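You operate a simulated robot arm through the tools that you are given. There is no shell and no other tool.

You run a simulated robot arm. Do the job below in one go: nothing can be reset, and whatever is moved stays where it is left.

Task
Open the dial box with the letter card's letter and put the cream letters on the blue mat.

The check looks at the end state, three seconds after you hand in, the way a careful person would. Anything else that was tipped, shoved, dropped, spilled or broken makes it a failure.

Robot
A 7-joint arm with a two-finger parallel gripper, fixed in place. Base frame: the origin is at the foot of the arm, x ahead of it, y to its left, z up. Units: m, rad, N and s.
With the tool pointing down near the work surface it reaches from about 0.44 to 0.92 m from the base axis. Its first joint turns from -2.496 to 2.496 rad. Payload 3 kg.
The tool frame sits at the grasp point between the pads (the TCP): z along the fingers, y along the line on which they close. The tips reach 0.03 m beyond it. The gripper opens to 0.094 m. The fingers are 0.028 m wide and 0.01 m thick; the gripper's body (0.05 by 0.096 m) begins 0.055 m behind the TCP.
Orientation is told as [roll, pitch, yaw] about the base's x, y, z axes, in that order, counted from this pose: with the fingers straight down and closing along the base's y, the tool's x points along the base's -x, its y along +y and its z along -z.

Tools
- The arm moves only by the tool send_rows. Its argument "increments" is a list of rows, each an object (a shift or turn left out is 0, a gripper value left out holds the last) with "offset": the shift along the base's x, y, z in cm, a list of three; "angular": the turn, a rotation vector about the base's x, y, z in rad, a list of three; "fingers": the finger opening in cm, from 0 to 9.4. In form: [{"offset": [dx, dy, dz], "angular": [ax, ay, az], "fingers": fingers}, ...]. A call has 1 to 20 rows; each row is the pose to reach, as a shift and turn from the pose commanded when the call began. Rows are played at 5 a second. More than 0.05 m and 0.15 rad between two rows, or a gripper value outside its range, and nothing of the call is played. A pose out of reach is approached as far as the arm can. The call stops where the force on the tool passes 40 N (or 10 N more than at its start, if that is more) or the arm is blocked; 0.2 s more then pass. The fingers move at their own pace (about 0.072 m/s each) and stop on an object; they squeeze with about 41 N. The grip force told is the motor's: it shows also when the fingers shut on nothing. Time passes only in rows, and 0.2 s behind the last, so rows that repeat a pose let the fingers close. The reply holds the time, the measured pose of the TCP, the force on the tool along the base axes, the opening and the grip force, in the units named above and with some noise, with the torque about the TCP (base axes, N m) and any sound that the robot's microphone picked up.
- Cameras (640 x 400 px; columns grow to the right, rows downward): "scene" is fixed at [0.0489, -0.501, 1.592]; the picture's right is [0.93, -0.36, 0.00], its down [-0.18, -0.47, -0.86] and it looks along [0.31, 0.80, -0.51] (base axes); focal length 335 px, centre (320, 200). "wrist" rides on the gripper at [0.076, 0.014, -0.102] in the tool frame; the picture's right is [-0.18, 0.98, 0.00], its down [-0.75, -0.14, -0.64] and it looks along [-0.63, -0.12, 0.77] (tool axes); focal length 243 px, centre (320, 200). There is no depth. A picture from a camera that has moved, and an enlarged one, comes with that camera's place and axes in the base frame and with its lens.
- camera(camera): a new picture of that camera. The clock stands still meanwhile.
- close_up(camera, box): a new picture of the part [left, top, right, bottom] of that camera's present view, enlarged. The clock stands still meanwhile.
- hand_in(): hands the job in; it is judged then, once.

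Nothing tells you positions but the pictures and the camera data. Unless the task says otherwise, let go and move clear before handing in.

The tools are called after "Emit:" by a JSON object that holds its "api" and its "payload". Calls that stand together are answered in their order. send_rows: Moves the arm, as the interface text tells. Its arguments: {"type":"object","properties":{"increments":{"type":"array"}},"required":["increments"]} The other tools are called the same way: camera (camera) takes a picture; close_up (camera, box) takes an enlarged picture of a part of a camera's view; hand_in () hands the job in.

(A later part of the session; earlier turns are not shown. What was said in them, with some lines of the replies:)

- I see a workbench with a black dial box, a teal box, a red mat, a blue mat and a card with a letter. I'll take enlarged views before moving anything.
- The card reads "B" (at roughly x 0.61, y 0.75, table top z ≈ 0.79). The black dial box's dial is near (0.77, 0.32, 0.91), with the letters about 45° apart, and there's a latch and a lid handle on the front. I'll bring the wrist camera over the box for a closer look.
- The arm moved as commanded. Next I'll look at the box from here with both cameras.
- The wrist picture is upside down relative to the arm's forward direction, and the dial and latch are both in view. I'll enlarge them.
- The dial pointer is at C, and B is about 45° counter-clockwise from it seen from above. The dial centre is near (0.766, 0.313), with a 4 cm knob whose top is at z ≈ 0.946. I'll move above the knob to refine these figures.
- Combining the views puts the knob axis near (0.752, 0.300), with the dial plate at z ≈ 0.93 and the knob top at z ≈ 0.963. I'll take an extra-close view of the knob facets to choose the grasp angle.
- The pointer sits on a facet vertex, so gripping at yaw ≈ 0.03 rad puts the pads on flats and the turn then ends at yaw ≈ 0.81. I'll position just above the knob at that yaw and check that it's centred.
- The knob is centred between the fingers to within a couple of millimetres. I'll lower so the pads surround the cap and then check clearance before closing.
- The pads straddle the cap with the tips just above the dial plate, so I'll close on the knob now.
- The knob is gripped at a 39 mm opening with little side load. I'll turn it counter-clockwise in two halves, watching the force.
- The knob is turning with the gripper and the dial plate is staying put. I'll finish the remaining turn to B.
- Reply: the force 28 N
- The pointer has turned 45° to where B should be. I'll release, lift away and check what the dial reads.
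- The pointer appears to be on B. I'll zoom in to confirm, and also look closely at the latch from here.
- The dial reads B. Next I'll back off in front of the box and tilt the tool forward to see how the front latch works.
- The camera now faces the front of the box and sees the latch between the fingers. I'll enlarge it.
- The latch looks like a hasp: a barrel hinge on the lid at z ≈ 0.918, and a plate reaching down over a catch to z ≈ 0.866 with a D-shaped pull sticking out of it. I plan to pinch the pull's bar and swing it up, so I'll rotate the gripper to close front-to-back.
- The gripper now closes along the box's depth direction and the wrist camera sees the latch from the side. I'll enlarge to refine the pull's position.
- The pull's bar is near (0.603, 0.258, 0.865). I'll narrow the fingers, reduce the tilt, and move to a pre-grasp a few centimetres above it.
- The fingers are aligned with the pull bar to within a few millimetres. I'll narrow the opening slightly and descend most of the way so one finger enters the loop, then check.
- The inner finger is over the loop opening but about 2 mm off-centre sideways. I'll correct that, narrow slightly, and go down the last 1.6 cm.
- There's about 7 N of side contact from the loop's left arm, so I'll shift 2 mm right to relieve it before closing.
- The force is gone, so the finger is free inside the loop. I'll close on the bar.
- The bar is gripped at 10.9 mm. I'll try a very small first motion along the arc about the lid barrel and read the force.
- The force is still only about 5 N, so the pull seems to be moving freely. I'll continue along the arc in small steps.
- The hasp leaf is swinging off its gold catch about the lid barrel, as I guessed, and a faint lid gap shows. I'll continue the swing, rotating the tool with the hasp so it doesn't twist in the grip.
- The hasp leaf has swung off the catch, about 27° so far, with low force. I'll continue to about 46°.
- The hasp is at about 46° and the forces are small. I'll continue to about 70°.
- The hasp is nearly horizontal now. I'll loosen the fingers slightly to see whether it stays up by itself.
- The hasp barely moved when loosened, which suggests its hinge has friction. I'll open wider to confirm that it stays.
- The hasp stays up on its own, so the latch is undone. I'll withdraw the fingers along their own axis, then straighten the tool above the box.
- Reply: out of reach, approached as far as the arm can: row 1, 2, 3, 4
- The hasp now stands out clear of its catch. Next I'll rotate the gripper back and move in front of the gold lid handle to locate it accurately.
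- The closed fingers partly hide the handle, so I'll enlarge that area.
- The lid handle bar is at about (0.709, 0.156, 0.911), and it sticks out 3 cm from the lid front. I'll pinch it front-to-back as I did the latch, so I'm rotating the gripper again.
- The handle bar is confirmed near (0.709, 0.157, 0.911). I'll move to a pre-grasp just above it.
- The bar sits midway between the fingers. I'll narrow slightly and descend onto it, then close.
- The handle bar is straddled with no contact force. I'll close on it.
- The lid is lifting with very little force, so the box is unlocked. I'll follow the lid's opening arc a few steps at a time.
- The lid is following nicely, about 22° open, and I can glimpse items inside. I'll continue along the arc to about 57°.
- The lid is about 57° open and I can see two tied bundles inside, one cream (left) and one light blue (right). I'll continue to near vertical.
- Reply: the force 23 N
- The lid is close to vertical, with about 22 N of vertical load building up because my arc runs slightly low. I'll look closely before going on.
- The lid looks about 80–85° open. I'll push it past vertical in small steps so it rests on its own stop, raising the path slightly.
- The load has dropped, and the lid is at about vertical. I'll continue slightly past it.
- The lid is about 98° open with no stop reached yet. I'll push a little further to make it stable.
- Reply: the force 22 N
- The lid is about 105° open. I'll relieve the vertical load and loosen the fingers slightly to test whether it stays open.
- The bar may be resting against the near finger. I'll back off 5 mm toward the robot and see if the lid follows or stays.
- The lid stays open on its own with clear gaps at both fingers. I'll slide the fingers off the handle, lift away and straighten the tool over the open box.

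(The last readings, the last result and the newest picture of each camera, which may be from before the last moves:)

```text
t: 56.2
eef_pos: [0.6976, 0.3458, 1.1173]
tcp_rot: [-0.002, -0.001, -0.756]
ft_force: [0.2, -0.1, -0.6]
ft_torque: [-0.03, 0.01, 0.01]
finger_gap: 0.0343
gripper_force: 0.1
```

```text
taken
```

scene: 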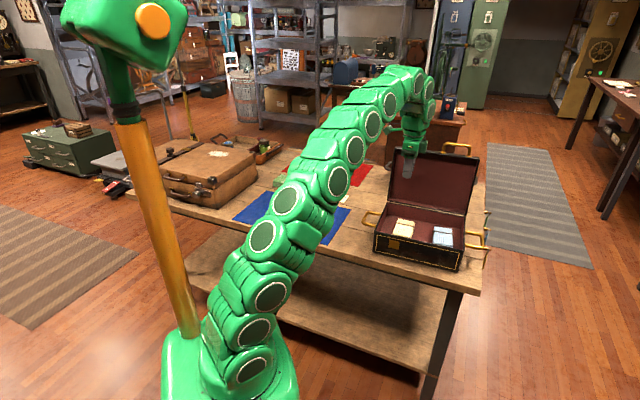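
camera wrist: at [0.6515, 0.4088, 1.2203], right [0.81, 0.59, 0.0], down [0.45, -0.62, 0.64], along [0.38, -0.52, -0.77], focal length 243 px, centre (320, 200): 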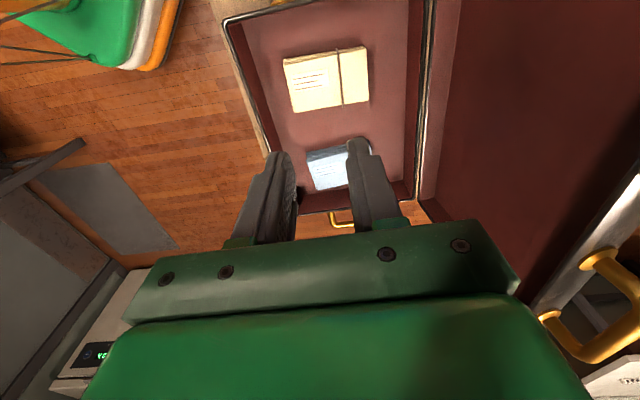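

The lid stands open unaided, and both bundles are clearly visible from above. I'll enlarge the cream bundle to get its position, size and thickness.

Emit:
{"api": "close_up", "payload": {"camera": "wrist", "box": [220, 0, 440, 220]}}

Emit:
{"api": "close_up", "payload": {"camera": "scene", "box": [370, 190, 490, 280]}}

Emit:
{"api": "close_up", "payload": {"camera": "scene", "box": [225, 180, 365, 255]}}

```text
1.82 times, centred on (330, 110) of wrist
camera zoom: at [0.6515, 0.4088, 1.2203], right [0.81, 0.59, 0.0], down [0.45, -0.62, 0.64], along [0.38, -0.52, -0.77], focal length 441 px, centre (302, 364)
```

zoom: 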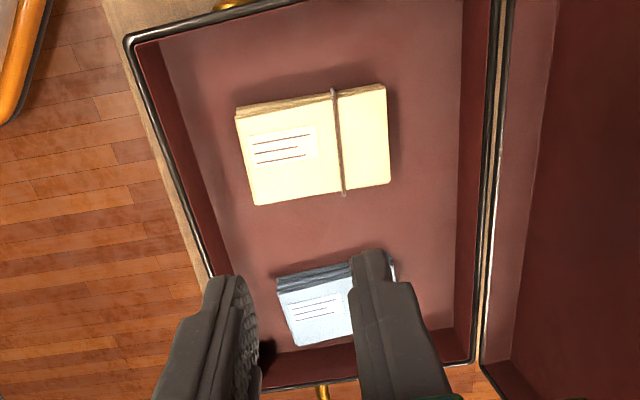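

```text
4.44 times, centred on (430, 235) of scene
camera zoom: at [0.0489, -0.501, 1.592], right [0.93, -0.36, 0.0], down [-0.18, -0.47, -0.86], along [0.31, 0.8, -0.51], focal length 1490 px, centre (-169, 44)
```

zoom: 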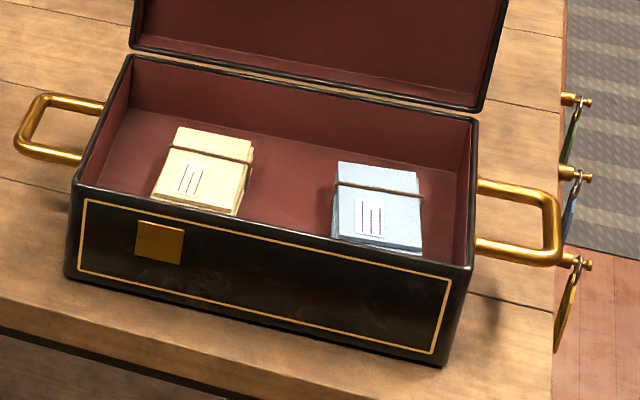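

```text
4.57 times, centred on (295, 218) of scene
camera zoom: at [0.0489, -0.501, 1.592], right [0.93, -0.36, 0.0], down [-0.18, -0.47, -0.86], along [0.31, 0.8, -0.51], focal length 1533 px, centre (434, 120)
```

zoom: 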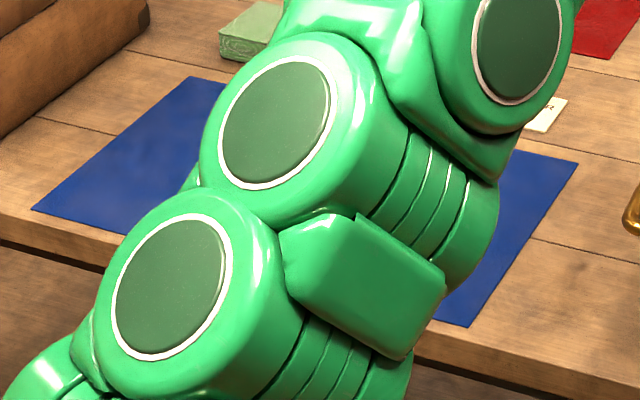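

The cream bundle is about 10.8 × 6.6 cm, centred near (0.713, 0.343), with its top at z ≈ 0.86 and its long side along the box depth. I'll rotate so the fingers close across its short side and hover above it.

Emit:
{"api": "send_rows", "payload": {"increments": [{"offset": [0.1, 0, -0.3], "angular": [0, 0, 0.131], "fingers": 9.0}, {"offset": [0.2, 0, -0.6], "angular": [0, 0, 0.262], "fingers": 9.0}, {"offset": [0.4, -0.1, -1.0], "angular": [0, 0, 0.393], "fingers": 9.0}, {"offset": [0.5, -0.1, -1.3], "angular": [0, 0, 0.524], "fingers": 9.0}, {"offset": [0.6, -0.1, -1.6], "angular": [0, 0, 0.655], "fingers": 9.0}, {"offset": [0.8, -0.2, -2.0], "angular": [0, 0, 0.786], "fingers": 9.0}, {"offset": [0.9, -0.2, -2.3], "angular": [0, 0, 0.917], "fingers": 9.0}, {"offset": [1.0, -0.2, -2.6], "angular": [0, 0, 1.048], "fingers": 9.0}, {"offset": [1.2, -0.2, -3.0], "angular": [0, 0, 1.179], "fingers": 9.0}, {"offset": [1.3, -0.3, -3.3], "angular": [0, 0, 1.31], "fingers": 9.0}, {"offset": [1.4, -0.3, -3.6], "angular": [0, 0, 1.441], "fingers": 9.0}, {"offset": [1.5, -0.3, -4.0], "angular": [0, 0, 1.56], "fingers": 9.0}, {"offset": [1.5, -0.3, -4.0], "angular": [0, 0, 1.56], "fingers": 9.0}]}}

Emit:
{"api": "camera", "payload": {"camera": "wrist"}}

Emit:
{"api": "close_up", "payload": {"camera": "scene", "box": [360, 140, 500, 280]}}

```text
t: 59.0
eef_pos: [0.7143, 0.3412, 1.0766]
tcp_rot: [0.0, -0.001, 0.805]
ft_force: [0.6, -1.0, 0.8]
ft_torque: [0.0, 0.01, -0.01]
finger_gap: 0.0901
gripper_force: 0.1
```

```text
taken
camera wrist: at [0.6497, 0.2977, 1.1789], right [-0.58, 0.81, 0.0], down [0.62, 0.45, 0.64], along [0.52, 0.37, -0.77], focal length 243 px, centre (320, 200)
```

wrist: 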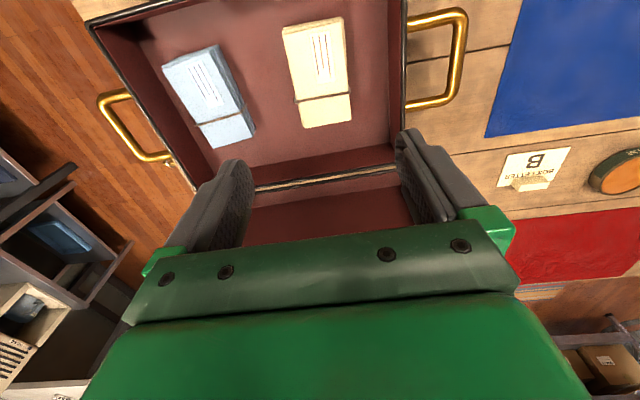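

```text
2.86 times, centred on (430, 210) of scene
camera zoom: at [0.0489, -0.501, 1.592], right [0.93, -0.36, 0.0], down [-0.18, -0.47, -0.86], along [0.31, 0.8, -0.51], focal length 958 px, centre (6, 171)
```

zoom: 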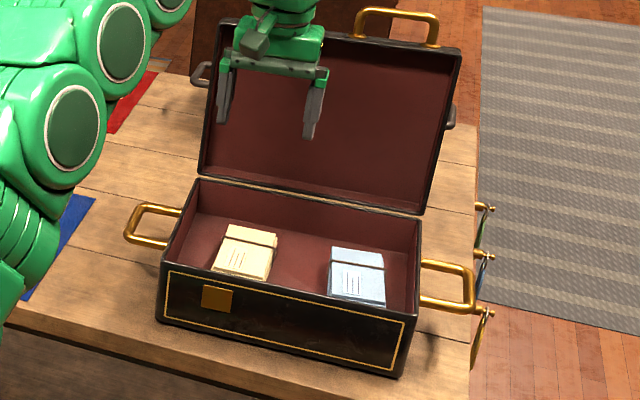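

Emit:
{"api": "close_up", "payload": {"camera": "wrist", "box": [230, 0, 410, 150]}}

```text
2.67 times, centred on (320, 75) of wrist
camera zoom: at [0.6497, 0.2977, 1.1789], right [-0.58, 0.81, 0.0], down [0.62, 0.45, 0.64], along [0.52, 0.37, -0.77], focal length 647 px, centre (320, 533)
```

zoom: 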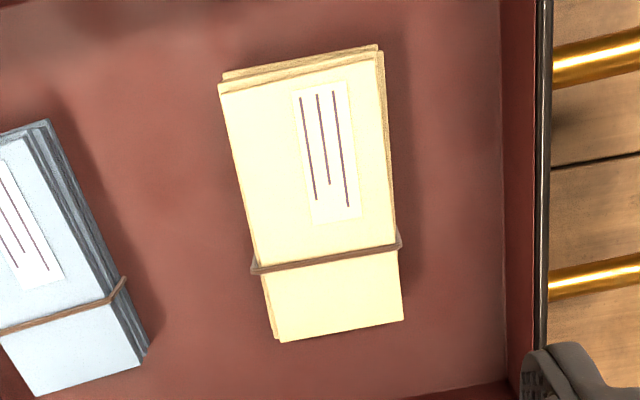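

The bundle centre is confirmed at (0.712, 0.343) with its top at z ≈ 0.862, and there's ample finger clearance to the blue bundle and the walls. I'll descend around it, slowing near the end.

Emit:
{"api": "send_rows", "payload": {"increments": [{"offset": [-0.1, 0.1, -3.0], "fingers": 9.4}, {"offset": [-0.19, 0.2, -6.0], "fingers": 9.4}, {"offset": [-0.19, 0.2, -9.0], "fingers": 9.4}, {"offset": [-0.19, 0.2, -12.0], "fingers": 9.4}, {"offset": [-0.19, 0.2, -14.5], "fingers": 9.4}, {"offset": [-0.19, 0.2, -16.5], "fingers": 9.4}, {"offset": [-0.19, 0.2, -18.0], "fingers": 9.4}, {"offset": [-0.19, 0.2, -18.0], "fingers": 9.4}]}}

Emit:
{"api": "camera", "payload": {"camera": "wrist"}}

Emit:
{"api": "close_up", "payload": {"camera": "scene", "box": [370, 180, 470, 270]}}

```text
t: 60.8
eef_pos: [0.712, 0.3436, 0.8959]
tcp_rot: [-0.001, 0.0, 0.803]
ft_force: [-0.4, -0.2, 0.3]
ft_torque: [0.0, -0.01, 0.0]
finger_gap: 0.0939
gripper_force: 0.0
```

```text
taken
camera wrist: at [0.6477, 0.2995, 0.9977], right [-0.58, 0.81, 0.0], down [0.62, 0.44, 0.64], along [0.52, 0.37, -0.77], focal length 243 px, centre (320, 200)
```

wrist: 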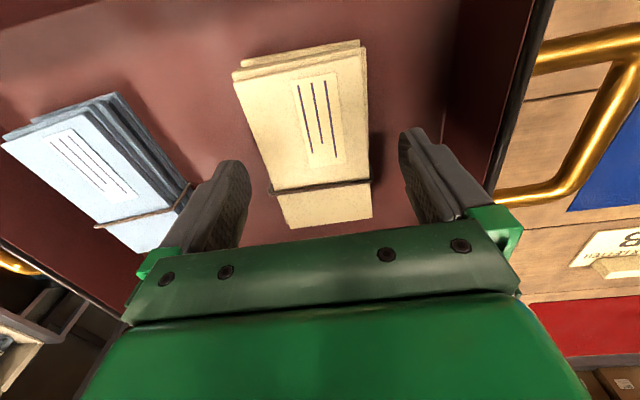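

```text
4.44 times, centred on (420, 225) of scene
camera zoom: at [0.0489, -0.501, 1.592], right [0.93, -0.36, 0.0], down [-0.18, -0.47, -0.86], along [0.31, 0.8, -0.51], focal length 1490 px, centre (-124, 89)
```

zoom: 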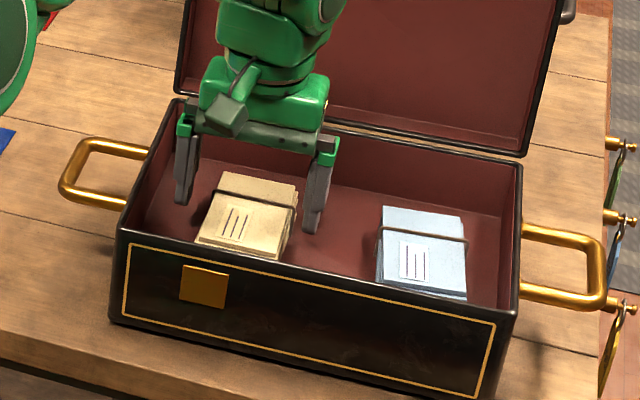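

The fingertips are about level with the bundle's top, well centred. I'll go lower in small steps, watching the force.

Emit:
{"api": "send_rows", "payload": {"increments": [{"offset": [0.1, -0.1, -0.5]}, {"offset": [0.15, -0.15, -1.0]}, {"offset": [0.15, -0.15, -1.5]}, {"offset": [0.15, -0.15, -1.8]}, {"offset": [0.15, -0.15, -1.8]}]}}

Emit:
{"api": "camera", "payload": {"camera": "wrist"}}

Emit:
{"api": "close_up", "payload": {"camera": "scene", "box": [380, 200, 450, 260]}}

```text
t: 62.0
eef_pos: [0.7128, 0.3413, 0.8794]
tcp_rot: [0.0, -0.001, 0.804]
ft_force: [0.3, 0.3, 0.3]
ft_torque: [0.07, 0.06, -0.03]
finger_gap: 0.094
gripper_force: 0.1
```

```text
taken
camera wrist: at [0.6486, 0.298, 0.981], right [-0.58, 0.81, 0.0], down [0.62, 0.44, 0.64], along [0.52, 0.37, -0.77], focal length 243 px, centre (320, 200)
```

wrist: 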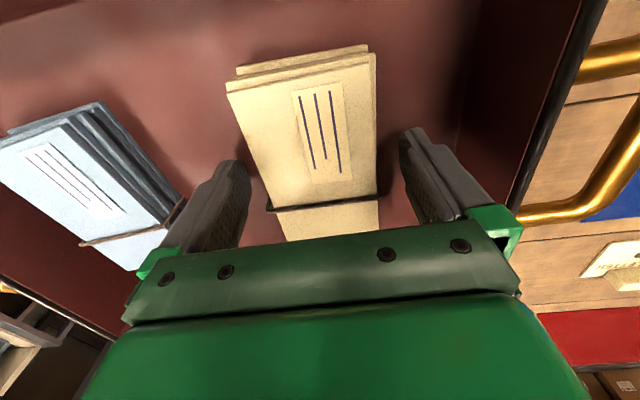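

```text
6.67 times, centred on (415, 230) of scene
camera zoom: at [0.0489, -0.501, 1.592], right [0.93, -0.36, 0.0], down [-0.18, -0.47, -0.86], along [0.31, 0.8, -0.51], focal length 2235 px, centre (-313, 0)
```

zoom: 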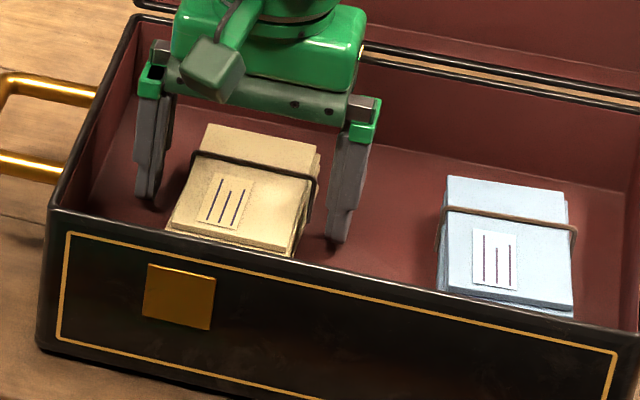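

There's no contact yet, and the fingertips are still a little above the floor. I'll go down another 8 mm gently.

Emit:
{"api": "send_rows", "payload": {"increments": [{"offset": [0, 0, -0.3]}, {"offset": [0, 0, -0.6]}, {"offset": [0, 0, -0.8]}, {"offset": [0, 0, -0.8]}]}}

Emit:
{"api": "close_up", "payload": {"camera": "scene", "box": [380, 200, 450, 260]}}

Emit:
{"api": "close_up", "payload": {"camera": "wrist", "box": [160, 40, 460, 260]}}

```text
t: 63.0
eef_pos: [0.7143, 0.3422, 0.8722]
tcp_rot: [0.0, 0.001, 0.805]
ft_force: [-12.1, -6.1, 26.0]
ft_torque: [0.67, 1.35, 0.57]
finger_gap: 0.0941
gripper_force: 0.1
```

```text
6.67 times, centred on (415, 230) of scene
camera zoom: at [0.0489, -0.501, 1.592], right [0.93, -0.36, 0.0], down [-0.18, -0.47, -0.86], along [0.31, 0.8, -0.51], focal length 2235 px, centre (-313, 0)
```

zoom: 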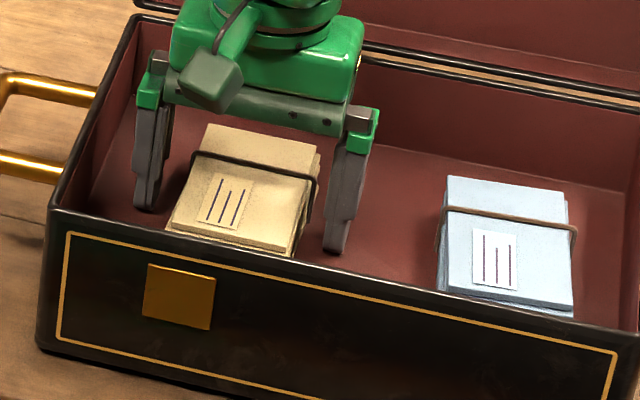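

```text
1.82 times, centred on (310, 150) of wrist
camera zoom: at [0.6487, 0.2984, 0.974], right [-0.58, 0.81, 0.0], down [0.62, 0.44, 0.64], along [0.52, 0.37, -0.77], focal length 441 px, centre (338, 291)
```

zoom: 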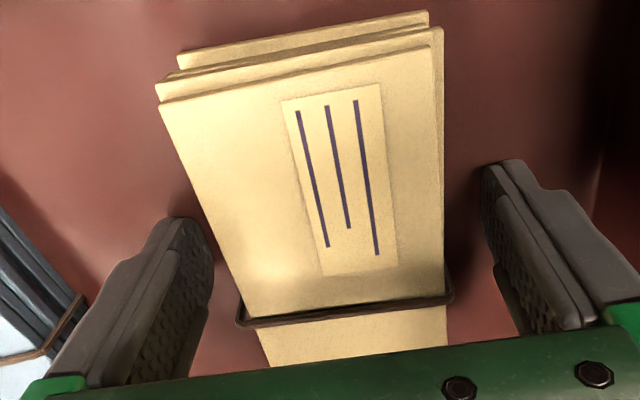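

The fingertips reached the box floor, with 26 N of contact force. I'll rise 3 mm to relieve it, then close on the bundle.

Emit:
{"api": "send_rows", "payload": {"increments": [{"offset": [0, 0, 0.35]}, {"offset": [0, 0, 0.35]}]}}

Emit:
{"api": "send_rows", "payload": {"increments": [{"fingers": 8.0}, {"fingers": 7.0}, {"fingers": 6.2}, {"fingers": 5.5}, {"fingers": 5.5}, {"fingers": 5.5}]}}

Emit:
{"api": "camera", "payload": {"camera": "wrist"}}

Emit:
{"api": "close_up", "payload": {"camera": "scene", "box": [380, 200, 450, 260]}}

```text
t: 63.6
eef_pos: [0.7123, 0.3421, 0.8746]
tcp_rot: [0.002, 0.001, 0.804]
ft_force: [-0.7, -0.3, 0.2]
ft_torque: [0.01, 0.04, 0.0]
finger_gap: 0.0941
gripper_force: 0.0
```

```text
t: 65.0
eef_pos: [0.7138, 0.3423, 0.8749]
tcp_rot: [0.0, 0.0, 0.802]
ft_force: [-0.4, -0.2, 0.3]
ft_torque: [0.01, 0.01, 0.0]
finger_gap: 0.0695
gripper_force: 41.4
```

```text
taken
camera wrist: at [0.649, 0.2983, 0.9767], right [-0.58, 0.81, 0.0], down [0.62, 0.44, 0.64], along [0.52, 0.37, -0.77], focal length 243 px, centre (320, 200)
```

wrist: 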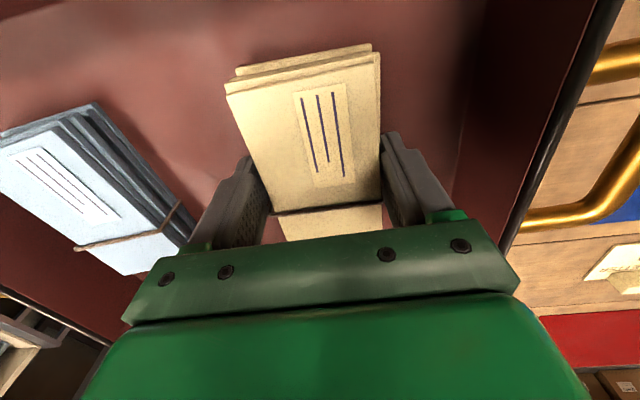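

```text
6.67 times, centred on (415, 230) of scene
camera zoom: at [0.0489, -0.501, 1.592], right [0.93, -0.36, 0.0], down [-0.18, -0.47, -0.86], along [0.31, 0.8, -0.51], focal length 2235 px, centre (-313, 0)
```

zoom: 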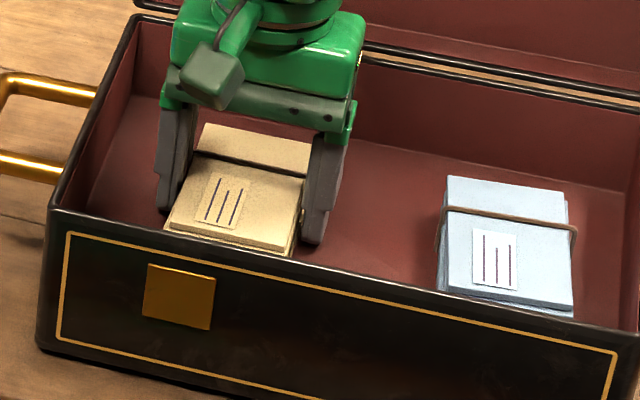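

The bundle is gripped at 7.0 cm. I'll lift it straight up.

Emit:
{"api": "send_rows", "payload": {"increments": [{"offset": [0, 0, 1.0]}, {"offset": [0, 0, 2.5]}, {"offset": [0, 0, 4.5]}, {"offset": [0, 0, 4.5]}]}}

Emit:
{"api": "camera", "payload": {"camera": "wrist"}}

Emit:
{"api": "close_up", "payload": {"camera": "scene", "box": [360, 160, 480, 270]}}

```text
t: 66.0
eef_pos: [0.7129, 0.3422, 0.9202]
tcp_rot: [0.001, 0.0, 0.805]
ft_force: [-0.3, 0.8, -0.4]
ft_torque: [0.01, -0.02, -0.01]
finger_gap: 0.0693
gripper_force: 40.9
```

```text
taken
camera wrist: at [0.6489, 0.2986, 1.0222], right [-0.58, 0.81, 0.0], down [0.62, 0.44, 0.64], along [0.52, 0.37, -0.77], focal length 243 px, centre (320, 200)
```

wrist: 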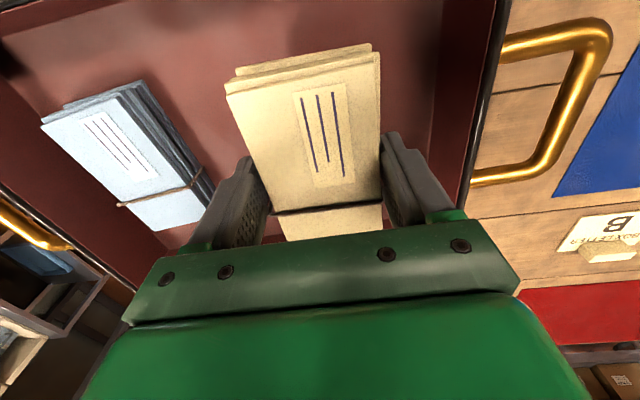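

```text
3.64 times, centred on (420, 215) of scene
camera zoom: at [0.0489, -0.501, 1.592], right [0.93, -0.36, 0.0], down [-0.18, -0.47, -0.86], along [0.31, 0.8, -0.51], focal length 1219 px, centre (-44, 146)
```

zoom: 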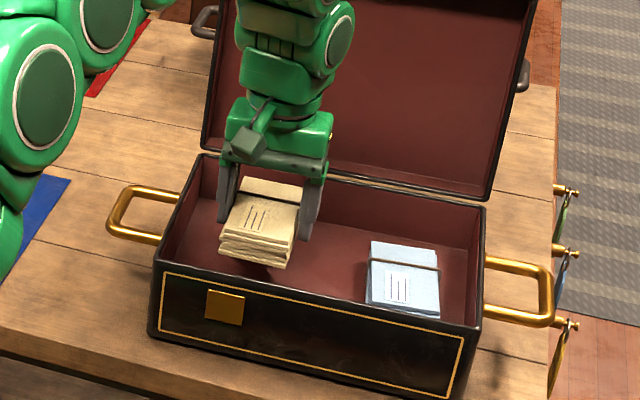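

The bundle is held securely, about 2.6 cm thick. I'll lift it clear of the box walls and carry it toward the centre of the blue mat, near (0.40, 0.66).

Emit:
{"api": "send_rows", "payload": {"increments": [{"offset": [0, 0, 3.5]}, {"offset": [0, 0, 7.0]}, {"offset": [0, 0, 10.5]}, {"offset": [0, 0, 14.0]}, {"offset": [-2.6, 2.65, 14.0]}, {"offset": [-5.2, 5.3, 14.0]}, {"offset": [-7.8, 7.95, 14.0]}, {"offset": [-10.4, 10.6, 14.0]}, {"offset": [-13.0, 13.25, 14.0]}, {"offset": [-15.6, 15.9, 14.0]}, {"offset": [-18.2, 18.55, 14.0]}, {"offset": [-20.8, 21.2, 14.0]}, {"offset": [-23.4, 23.85, 14.0]}, {"offset": [-26.0, 26.5, 14.0]}, {"offset": [-28.6, 29.15, 14.0]}, {"offset": [-31.2, 31.8, 14.0]}, {"offset": [-31.2, 31.8, 14.0]}]}}

Emit:
{"api": "camera", "payload": {"camera": "wrist"}}

Emit:
{"api": "camera", "payload": {"camera": "scene"}}

```text
t: 69.6
eef_pos: [0.3997, 0.6611, 1.0617]
tcp_rot: [0.0, 0.001, 0.803]
ft_force: [0.3, -0.2, -1.3]
ft_torque: [-0.03, 0.0, 0.0]
finger_gap: 0.0665
gripper_force: 41.1
```

```text
taken
camera wrist: at [0.3359, 0.6177, 1.1629], right [-0.58, 0.81, 0.0], down [0.62, 0.44, 0.64], along [0.52, 0.37, -0.77], focal length 243 px, centre (320, 200)
```

wrist: 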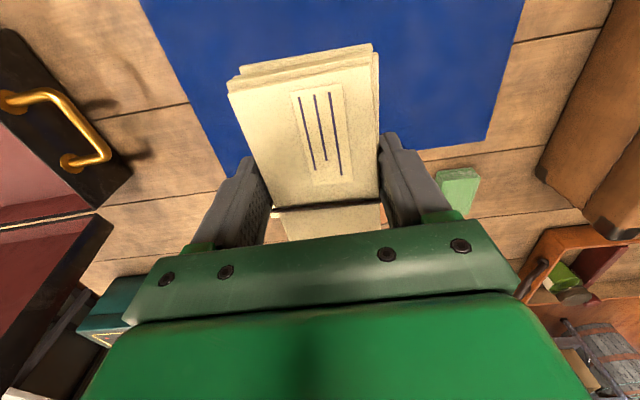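

```text
taken
```

scene: 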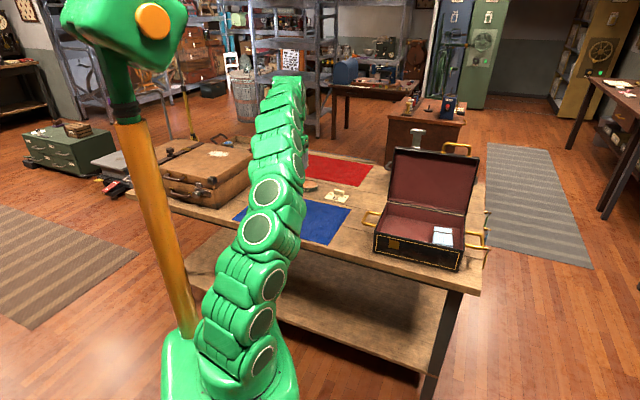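

The bundle is above the middle of the blue mat with wide margins on every side. I'll lower it most of the way.

Emit:
{"api": "send_rows", "payload": {"increments": [{"offset": [0, 0, -3.0]}, {"offset": [0, 0, -6.0]}, {"offset": [0, 0, -9.0]}, {"offset": [0, 0, -12.0]}, {"offset": [0, 0, -14.5]}, {"offset": [0, 0, -16.5]}, {"offset": [0, 0, -18.0]}, {"offset": [0, 0, -18.0]}]}}

Emit:
{"api": "camera", "payload": {"camera": "wrist"}}

Emit:
{"api": "close_up", "payload": {"camera": "scene", "box": [230, 160, 370, 260]}}

```text
t: 71.4
eef_pos: [0.4023, 0.6601, 0.8782]
tcp_rot: [-0.001, -0.002, 0.803]
ft_force: [0.0, 0.2, -1.5]
ft_torque: [0.03, -0.01, -0.01]
finger_gap: 0.0658
gripper_force: 41.0
```

```text
taken
camera wrist: at [0.3376, 0.6169, 0.9815], right [-0.58, 0.81, 0.0], down [0.62, 0.44, 0.64], along [0.52, 0.37, -0.77], focal length 243 px, centre (320, 200)
```

wrist: 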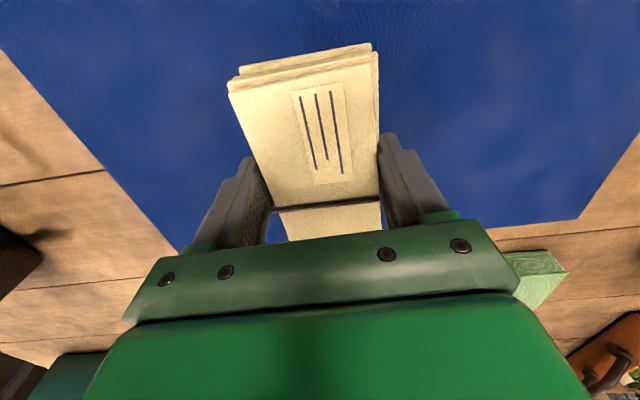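

```text
4.00 times, centred on (300, 210) of scene
camera zoom: at [0.0489, -0.501, 1.592], right [0.93, -0.36, 0.0], down [-0.18, -0.47, -0.86], along [0.31, 0.8, -0.51], focal length 1341 px, centre (400, 160)
```

zoom: 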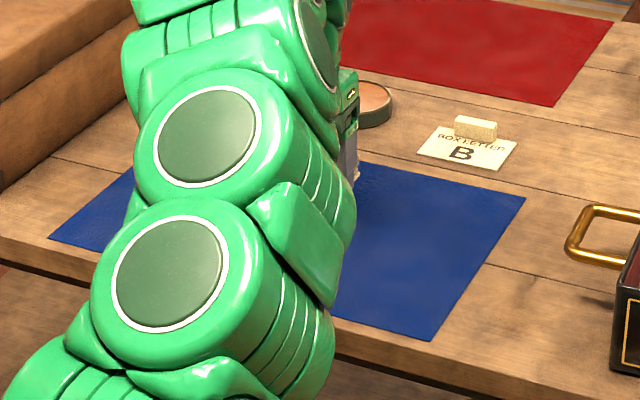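

The bundle is just above the mat, with nothing else nearby. I'll lower slowly until I feel contact.

Emit:
{"api": "send_rows", "payload": {"increments": [{"offset": [0, 0, -0.5]}, {"offset": [0, 0, -1.0]}, {"offset": [0, 0, -1.5]}, {"offset": [0, 0, -2.0]}, {"offset": [0, 0, -2.3]}, {"offset": [0, 0, -2.3]}]}}

```text
t: 72.8
eef_pos: [0.3994, 0.6602, 0.8575]
tcp_rot: [0.001, -0.001, 0.802]
ft_force: [-0.1, 0.8, -1.2]
ft_torque: [-0.01, -0.05, 0.02]
finger_gap: 0.0655
gripper_force: 41.1
```

No contact yet. I'll go lower in finer steps.

Emit:
{"api": "send_rows", "payload": {"increments": [{"offset": [0, 0, -0.3]}, {"offset": [0, 0, -0.6]}, {"offset": [0, 0, -0.9]}, {"offset": [0, 0, -0.9]}]}}

Emit:
{"api": "close_up", "payload": {"camera": "scene", "box": [290, 180, 350, 230]}}

Emit:
{"api": "camera", "payload": {"camera": "wrist"}}

```text
t: 73.8
eef_pos: [0.3997, 0.6592, 0.8475]
tcp_rot: [-0.001, 0.0, 0.804]
ft_force: [0.3, -0.2, -0.4]
ft_torque: [-0.02, 0.02, 0.0]
finger_gap: 0.0655
gripper_force: 40.9
```

```text
8.00 times, centred on (320, 205) of scene
camera zoom: at [0.0489, -0.501, 1.592], right [0.93, -0.36, 0.0], down [-0.18, -0.47, -0.86], along [0.31, 0.8, -0.51], focal length 2682 px, centre (320, 160)
```

zoom: 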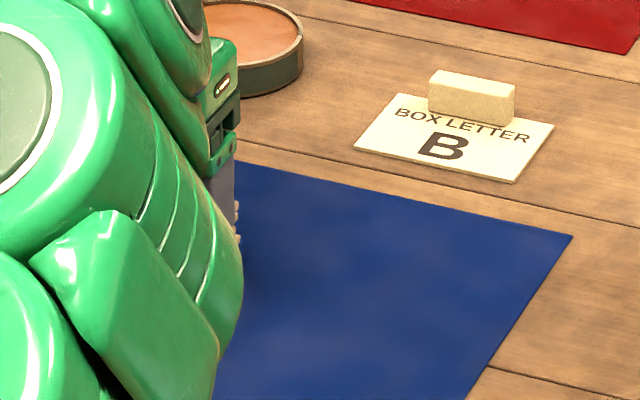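

```text
taken
camera wrist: at [0.3367, 0.6158, 0.9495], right [-0.58, 0.81, 0.0], down [0.62, 0.44, 0.64], along [0.52, 0.37, -0.77], focal length 243 px, centre (320, 200)
```

wrist: 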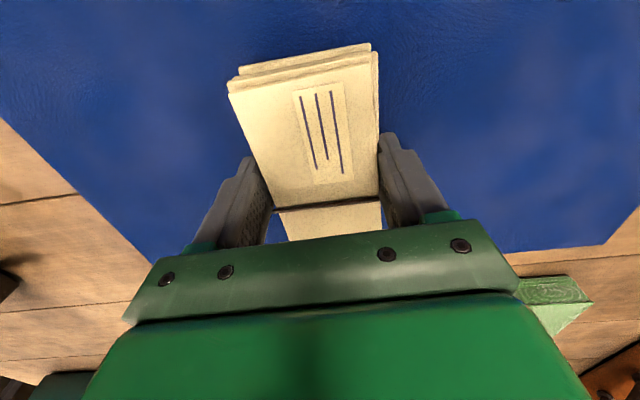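

Still no contact. I'll continue down in small steps.

Emit:
{"api": "send_rows", "payload": {"increments": [{"offset": [0, 0, -0.25]}, {"offset": [0, 0, -0.5]}, {"offset": [0, 0, -0.5]}]}}

Emit:
{"api": "send_rows", "payload": {"increments": [{"offset": [0, 0, -0.25]}, {"offset": [0, 0, -0.4]}, {"offset": [0, 0, -0.4]}]}}

```text
t: 74.6
eef_pos: [0.4009, 0.6609, 0.8435]
tcp_rot: [0.001, -0.001, 0.802]
ft_force: [0.0, -0.2, -0.2]
ft_torque: [0.03, 0.01, -0.02]
finger_gap: 0.0653
gripper_force: 41.1
```

```text
t: 75.4
eef_pos: [0.402, 0.66, 0.838]
tcp_rot: [-0.001, 0.002, 0.803]
ft_force: [-0.6, -0.3, -0.8]
ft_torque: [0.0, 0.01, -0.02]
finger_gap: 0.0653
gripper_force: 41.3
```

Still free at z = 0.838, so I'll keep going carefully.

Emit:
{"api": "send_rows", "payload": {"increments": [{"offset": [0, 0, -0.2]}, {"offset": [0, 0, -0.4]}, {"offset": [0, 0, -0.4]}]}}

Emit:
{"api": "send_rows", "payload": {"increments": [{"offset": [0, 0, -0.2]}, {"offset": [0, 0, -0.4]}, {"offset": [0, 0, -0.4]}]}}

```text
t: 76.2
eef_pos: [0.3999, 0.6609, 0.836]
tcp_rot: [0.001, -0.002, 0.804]
ft_force: [-7.1, -1.7, 27.7]
ft_torque: [-0.61, 0.35, -0.09]
finger_gap: 0.0653
gripper_force: 40.7
```

```text
t: 76.5
eef_pos: [0.3996, 0.6613, 0.8358]
tcp_rot: [0.001, -0.004, 0.806]
ft_force: [0.9, 1.8, 8.4]
ft_torque: [-0.4, 0.26, -0.01]
finger_gap: 0.0652
gripper_force: 40.7
stopped in row 1: the force on the tool passed its limit at 42 N (the readings are from after the stop); the commanded pose is now the measured one
```

The bundle is resting on the mat, with the residual load down to about 8 N. I'll open the fingers and check that it lies flat.

Emit:
{"api": "send_rows", "payload": {"increments": [{"offset": [0, 0, 0.1], "fingers": 7.0}, {"offset": [0, 0, 0.1], "fingers": 8.0}, {"offset": [0, 0, 0.1], "fingers": 9.4}, {"offset": [0, 0, 0.1], "fingers": 9.4}]}}

Emit:
{"api": "camera", "payload": {"camera": "wrist"}}

```text
t: 77.5
eef_pos: [0.403, 0.661, 0.8345]
tcp_rot: [0.001, -0.004, 0.804]
ft_force: [-0.2, -0.1, -0.2]
ft_torque: [0.01, -0.02, 0.0]
finger_gap: 0.0939
gripper_force: 0.1
```

```text
taken
camera wrist: at [0.3371, 0.6168, 0.9371], right [-0.58, 0.81, 0.0], down [0.62, 0.44, 0.64], along [0.52, 0.37, -0.76], focal length 243 px, centre (320, 200)
```

wrist: 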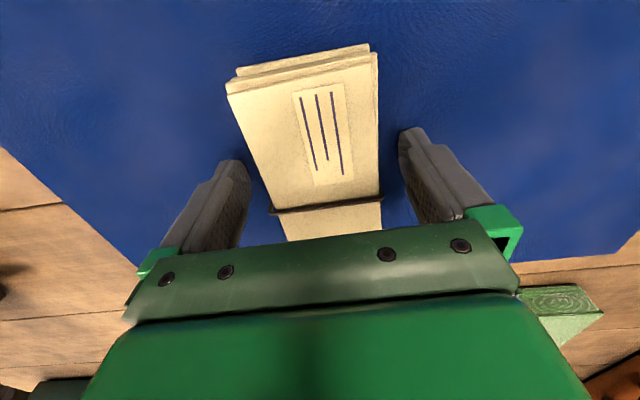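

The bundle lies flat on the blue mat and the fingers are clear. I'll rise straight up and check the result with both cameras.

Emit:
{"api": "send_rows", "payload": {"increments": [{"offset": [0, 0, 1.5], "fingers": 9.4}, {"offset": [0, 0, 4.0], "fingers": 9.4}, {"offset": [0, 0, 8.0], "fingers": 9.4}, {"offset": [0, 0, 12.0], "fingers": 9.4}, {"offset": [0, 0, 16.0], "fingers": 9.4}, {"offset": [0, 0, 20.0], "fingers": 9.4}, {"offset": [0, 0, 24.0], "fingers": 9.4}, {"offset": [0, 0, 24.0], "fingers": 9.4}]}}

Emit:
{"api": "camera", "payload": {"camera": "wrist"}}

Emit:
{"api": "camera", "payload": {"camera": "scene"}}

```text
t: 79.3
eef_pos: [0.4009, 0.6607, 1.0749]
tcp_rot: [0.001, -0.001, 0.803]
ft_force: [-0.1, -0.2, 0.0]
ft_torque: [0.01, 0.01, 0.03]
finger_gap: 0.0942
gripper_force: 0.1
```

```text
taken
camera wrist: at [0.3368, 0.6171, 1.1771], right [-0.58, 0.81, 0.0], down [0.62, 0.44, 0.64], along [0.52, 0.37, -0.77], focal length 243 px, centre (320, 200)
```

wrist: 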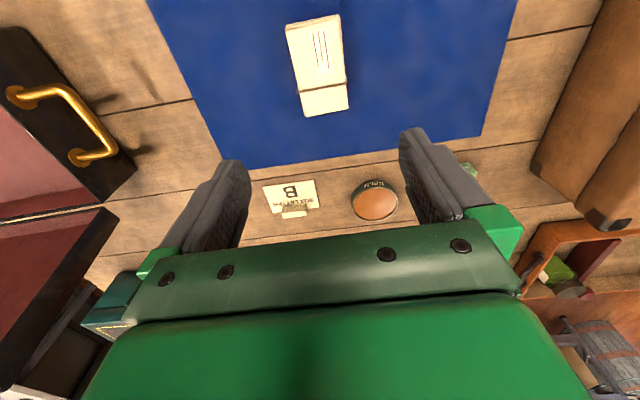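

```text
taken
```

scene: 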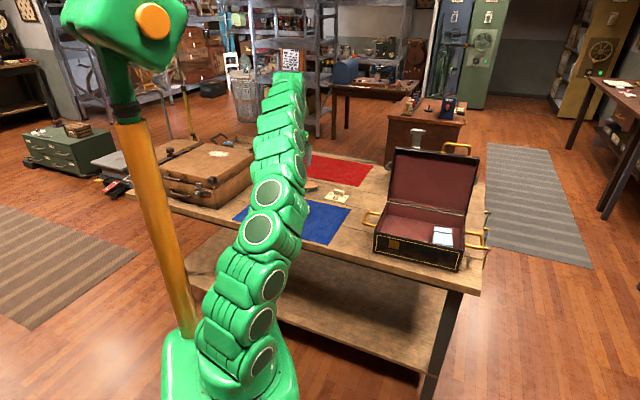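

The cream bundle sits fully on the blue mat and the lid remains open. I'll move the arm clear to get unobstructed confirmation views of the mat and box.

Emit:
{"api": "send_rows", "payload": {"increments": [{"offset": [0.5, -3.0, 2.5]}, {"offset": [1.0, -6.0, 5.0]}, {"offset": [1.5, -9.5, 7.5]}, {"offset": [2.0, -13.0, 10.0]}, {"offset": [2.5, -17.0, 12.5]}, {"offset": [3.0, -21.0, 15.0]}, {"offset": [3.5, -25.0, 17.5]}, {"offset": [4.0, -29.0, 20.0]}, {"offset": [4.0, -33.0, 22.0]}, {"offset": [4.0, -33.0, 22.0]}]}}

Emit:
{"api": "close_up", "payload": {"camera": "scene", "box": [350, 120, 510, 280]}}

Emit:
{"api": "close_up", "payload": {"camera": "scene", "box": [220, 150, 380, 260]}}

Emit:
{"api": "camera", "payload": {"camera": "wrist"}}

```text
t: 81.5
eef_pos: [0.4421, 0.3301, 1.2961]
tcp_rot: [0.001, -0.004, 0.804]
ft_force: [0.1, 0.3, 0.7]
ft_torque: [0.01, -0.02, -0.01]
finger_gap: 0.0939
gripper_force: 0.1
```

```text
2.50 times, centred on (430, 200) of scene
camera zoom: at [0.0489, -0.501, 1.592], right [0.93, -0.36, 0.0], down [-0.18, -0.47, -0.86], along [0.31, 0.8, -0.51], focal length 838 px, centre (45, 200)
```

zoom: 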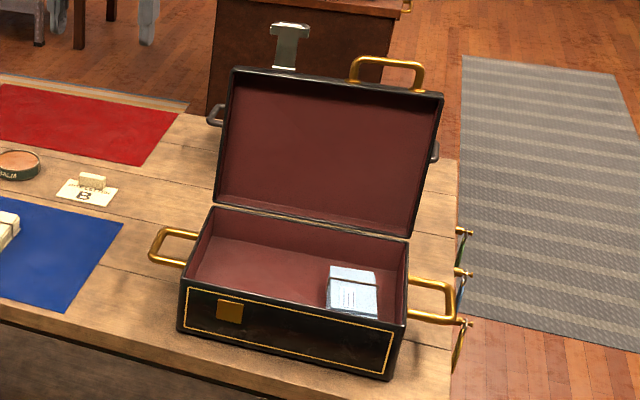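

```text
3.64 times, centred on (300, 205) of scene
camera zoom: at [0.0489, -0.501, 1.592], right [0.93, -0.36, 0.0], down [-0.18, -0.47, -0.86], along [0.31, 0.8, -0.51], focal length 1219 px, centre (393, 182)
```

zoom: 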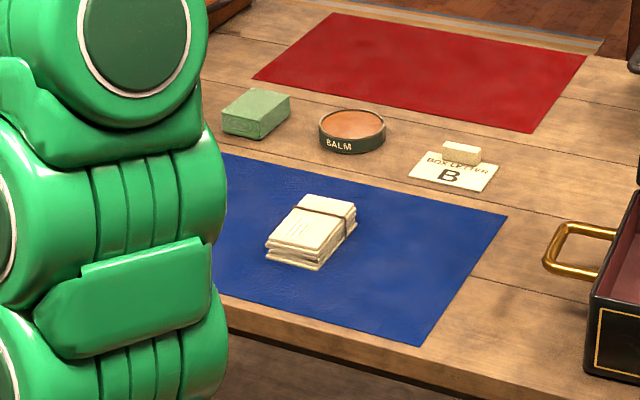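

```text
taken
camera wrist: at [0.3779, 0.2859, 1.3984], right [-0.58, 0.81, 0.0], down [0.62, 0.44, 0.64], along [0.52, 0.37, -0.76], focal length 243 px, centre (320, 200)
```

wrist: 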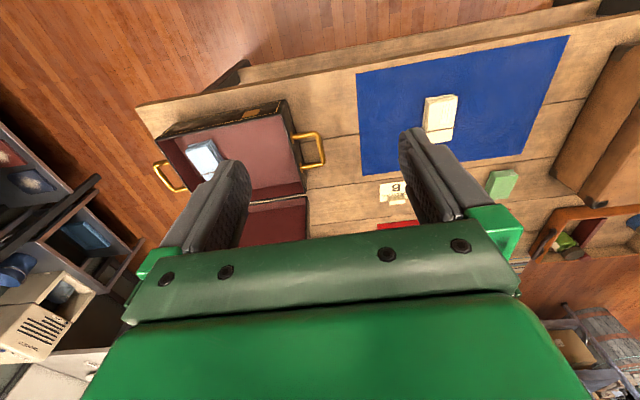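

The job is finished and the end state looks right:
- **Dial box:** the dial was set to B, the latch undone, and the lid stands open by itself. The box is where it started.
- **Letters:** the cream letters lie flat on the blue mat, and the blue letters are still in the box.
- **Everything else:** the other items look undisturbed, and the arm is clear.

I'm handing in now.

Emit:
{"api": "hand_in", "payload": {}}

```text
The job is handed in.
```

I opened the dial box using the card's letter, B, and the cream letters now lie flat on the blue mat. I've handed the job in, but the result of the check hasn't come back.

- **Dial box:** I turned the dial from C to B, swung the front latch up and lifted the lid. It stands open on its own, past vertical, and the box is where it started.
- **Other items:** The blue letters are still in the box. The card, soap, tin and red mat look untouched in the final pictures.
- **Arm:** The gripper is open, empty and well above the bench.
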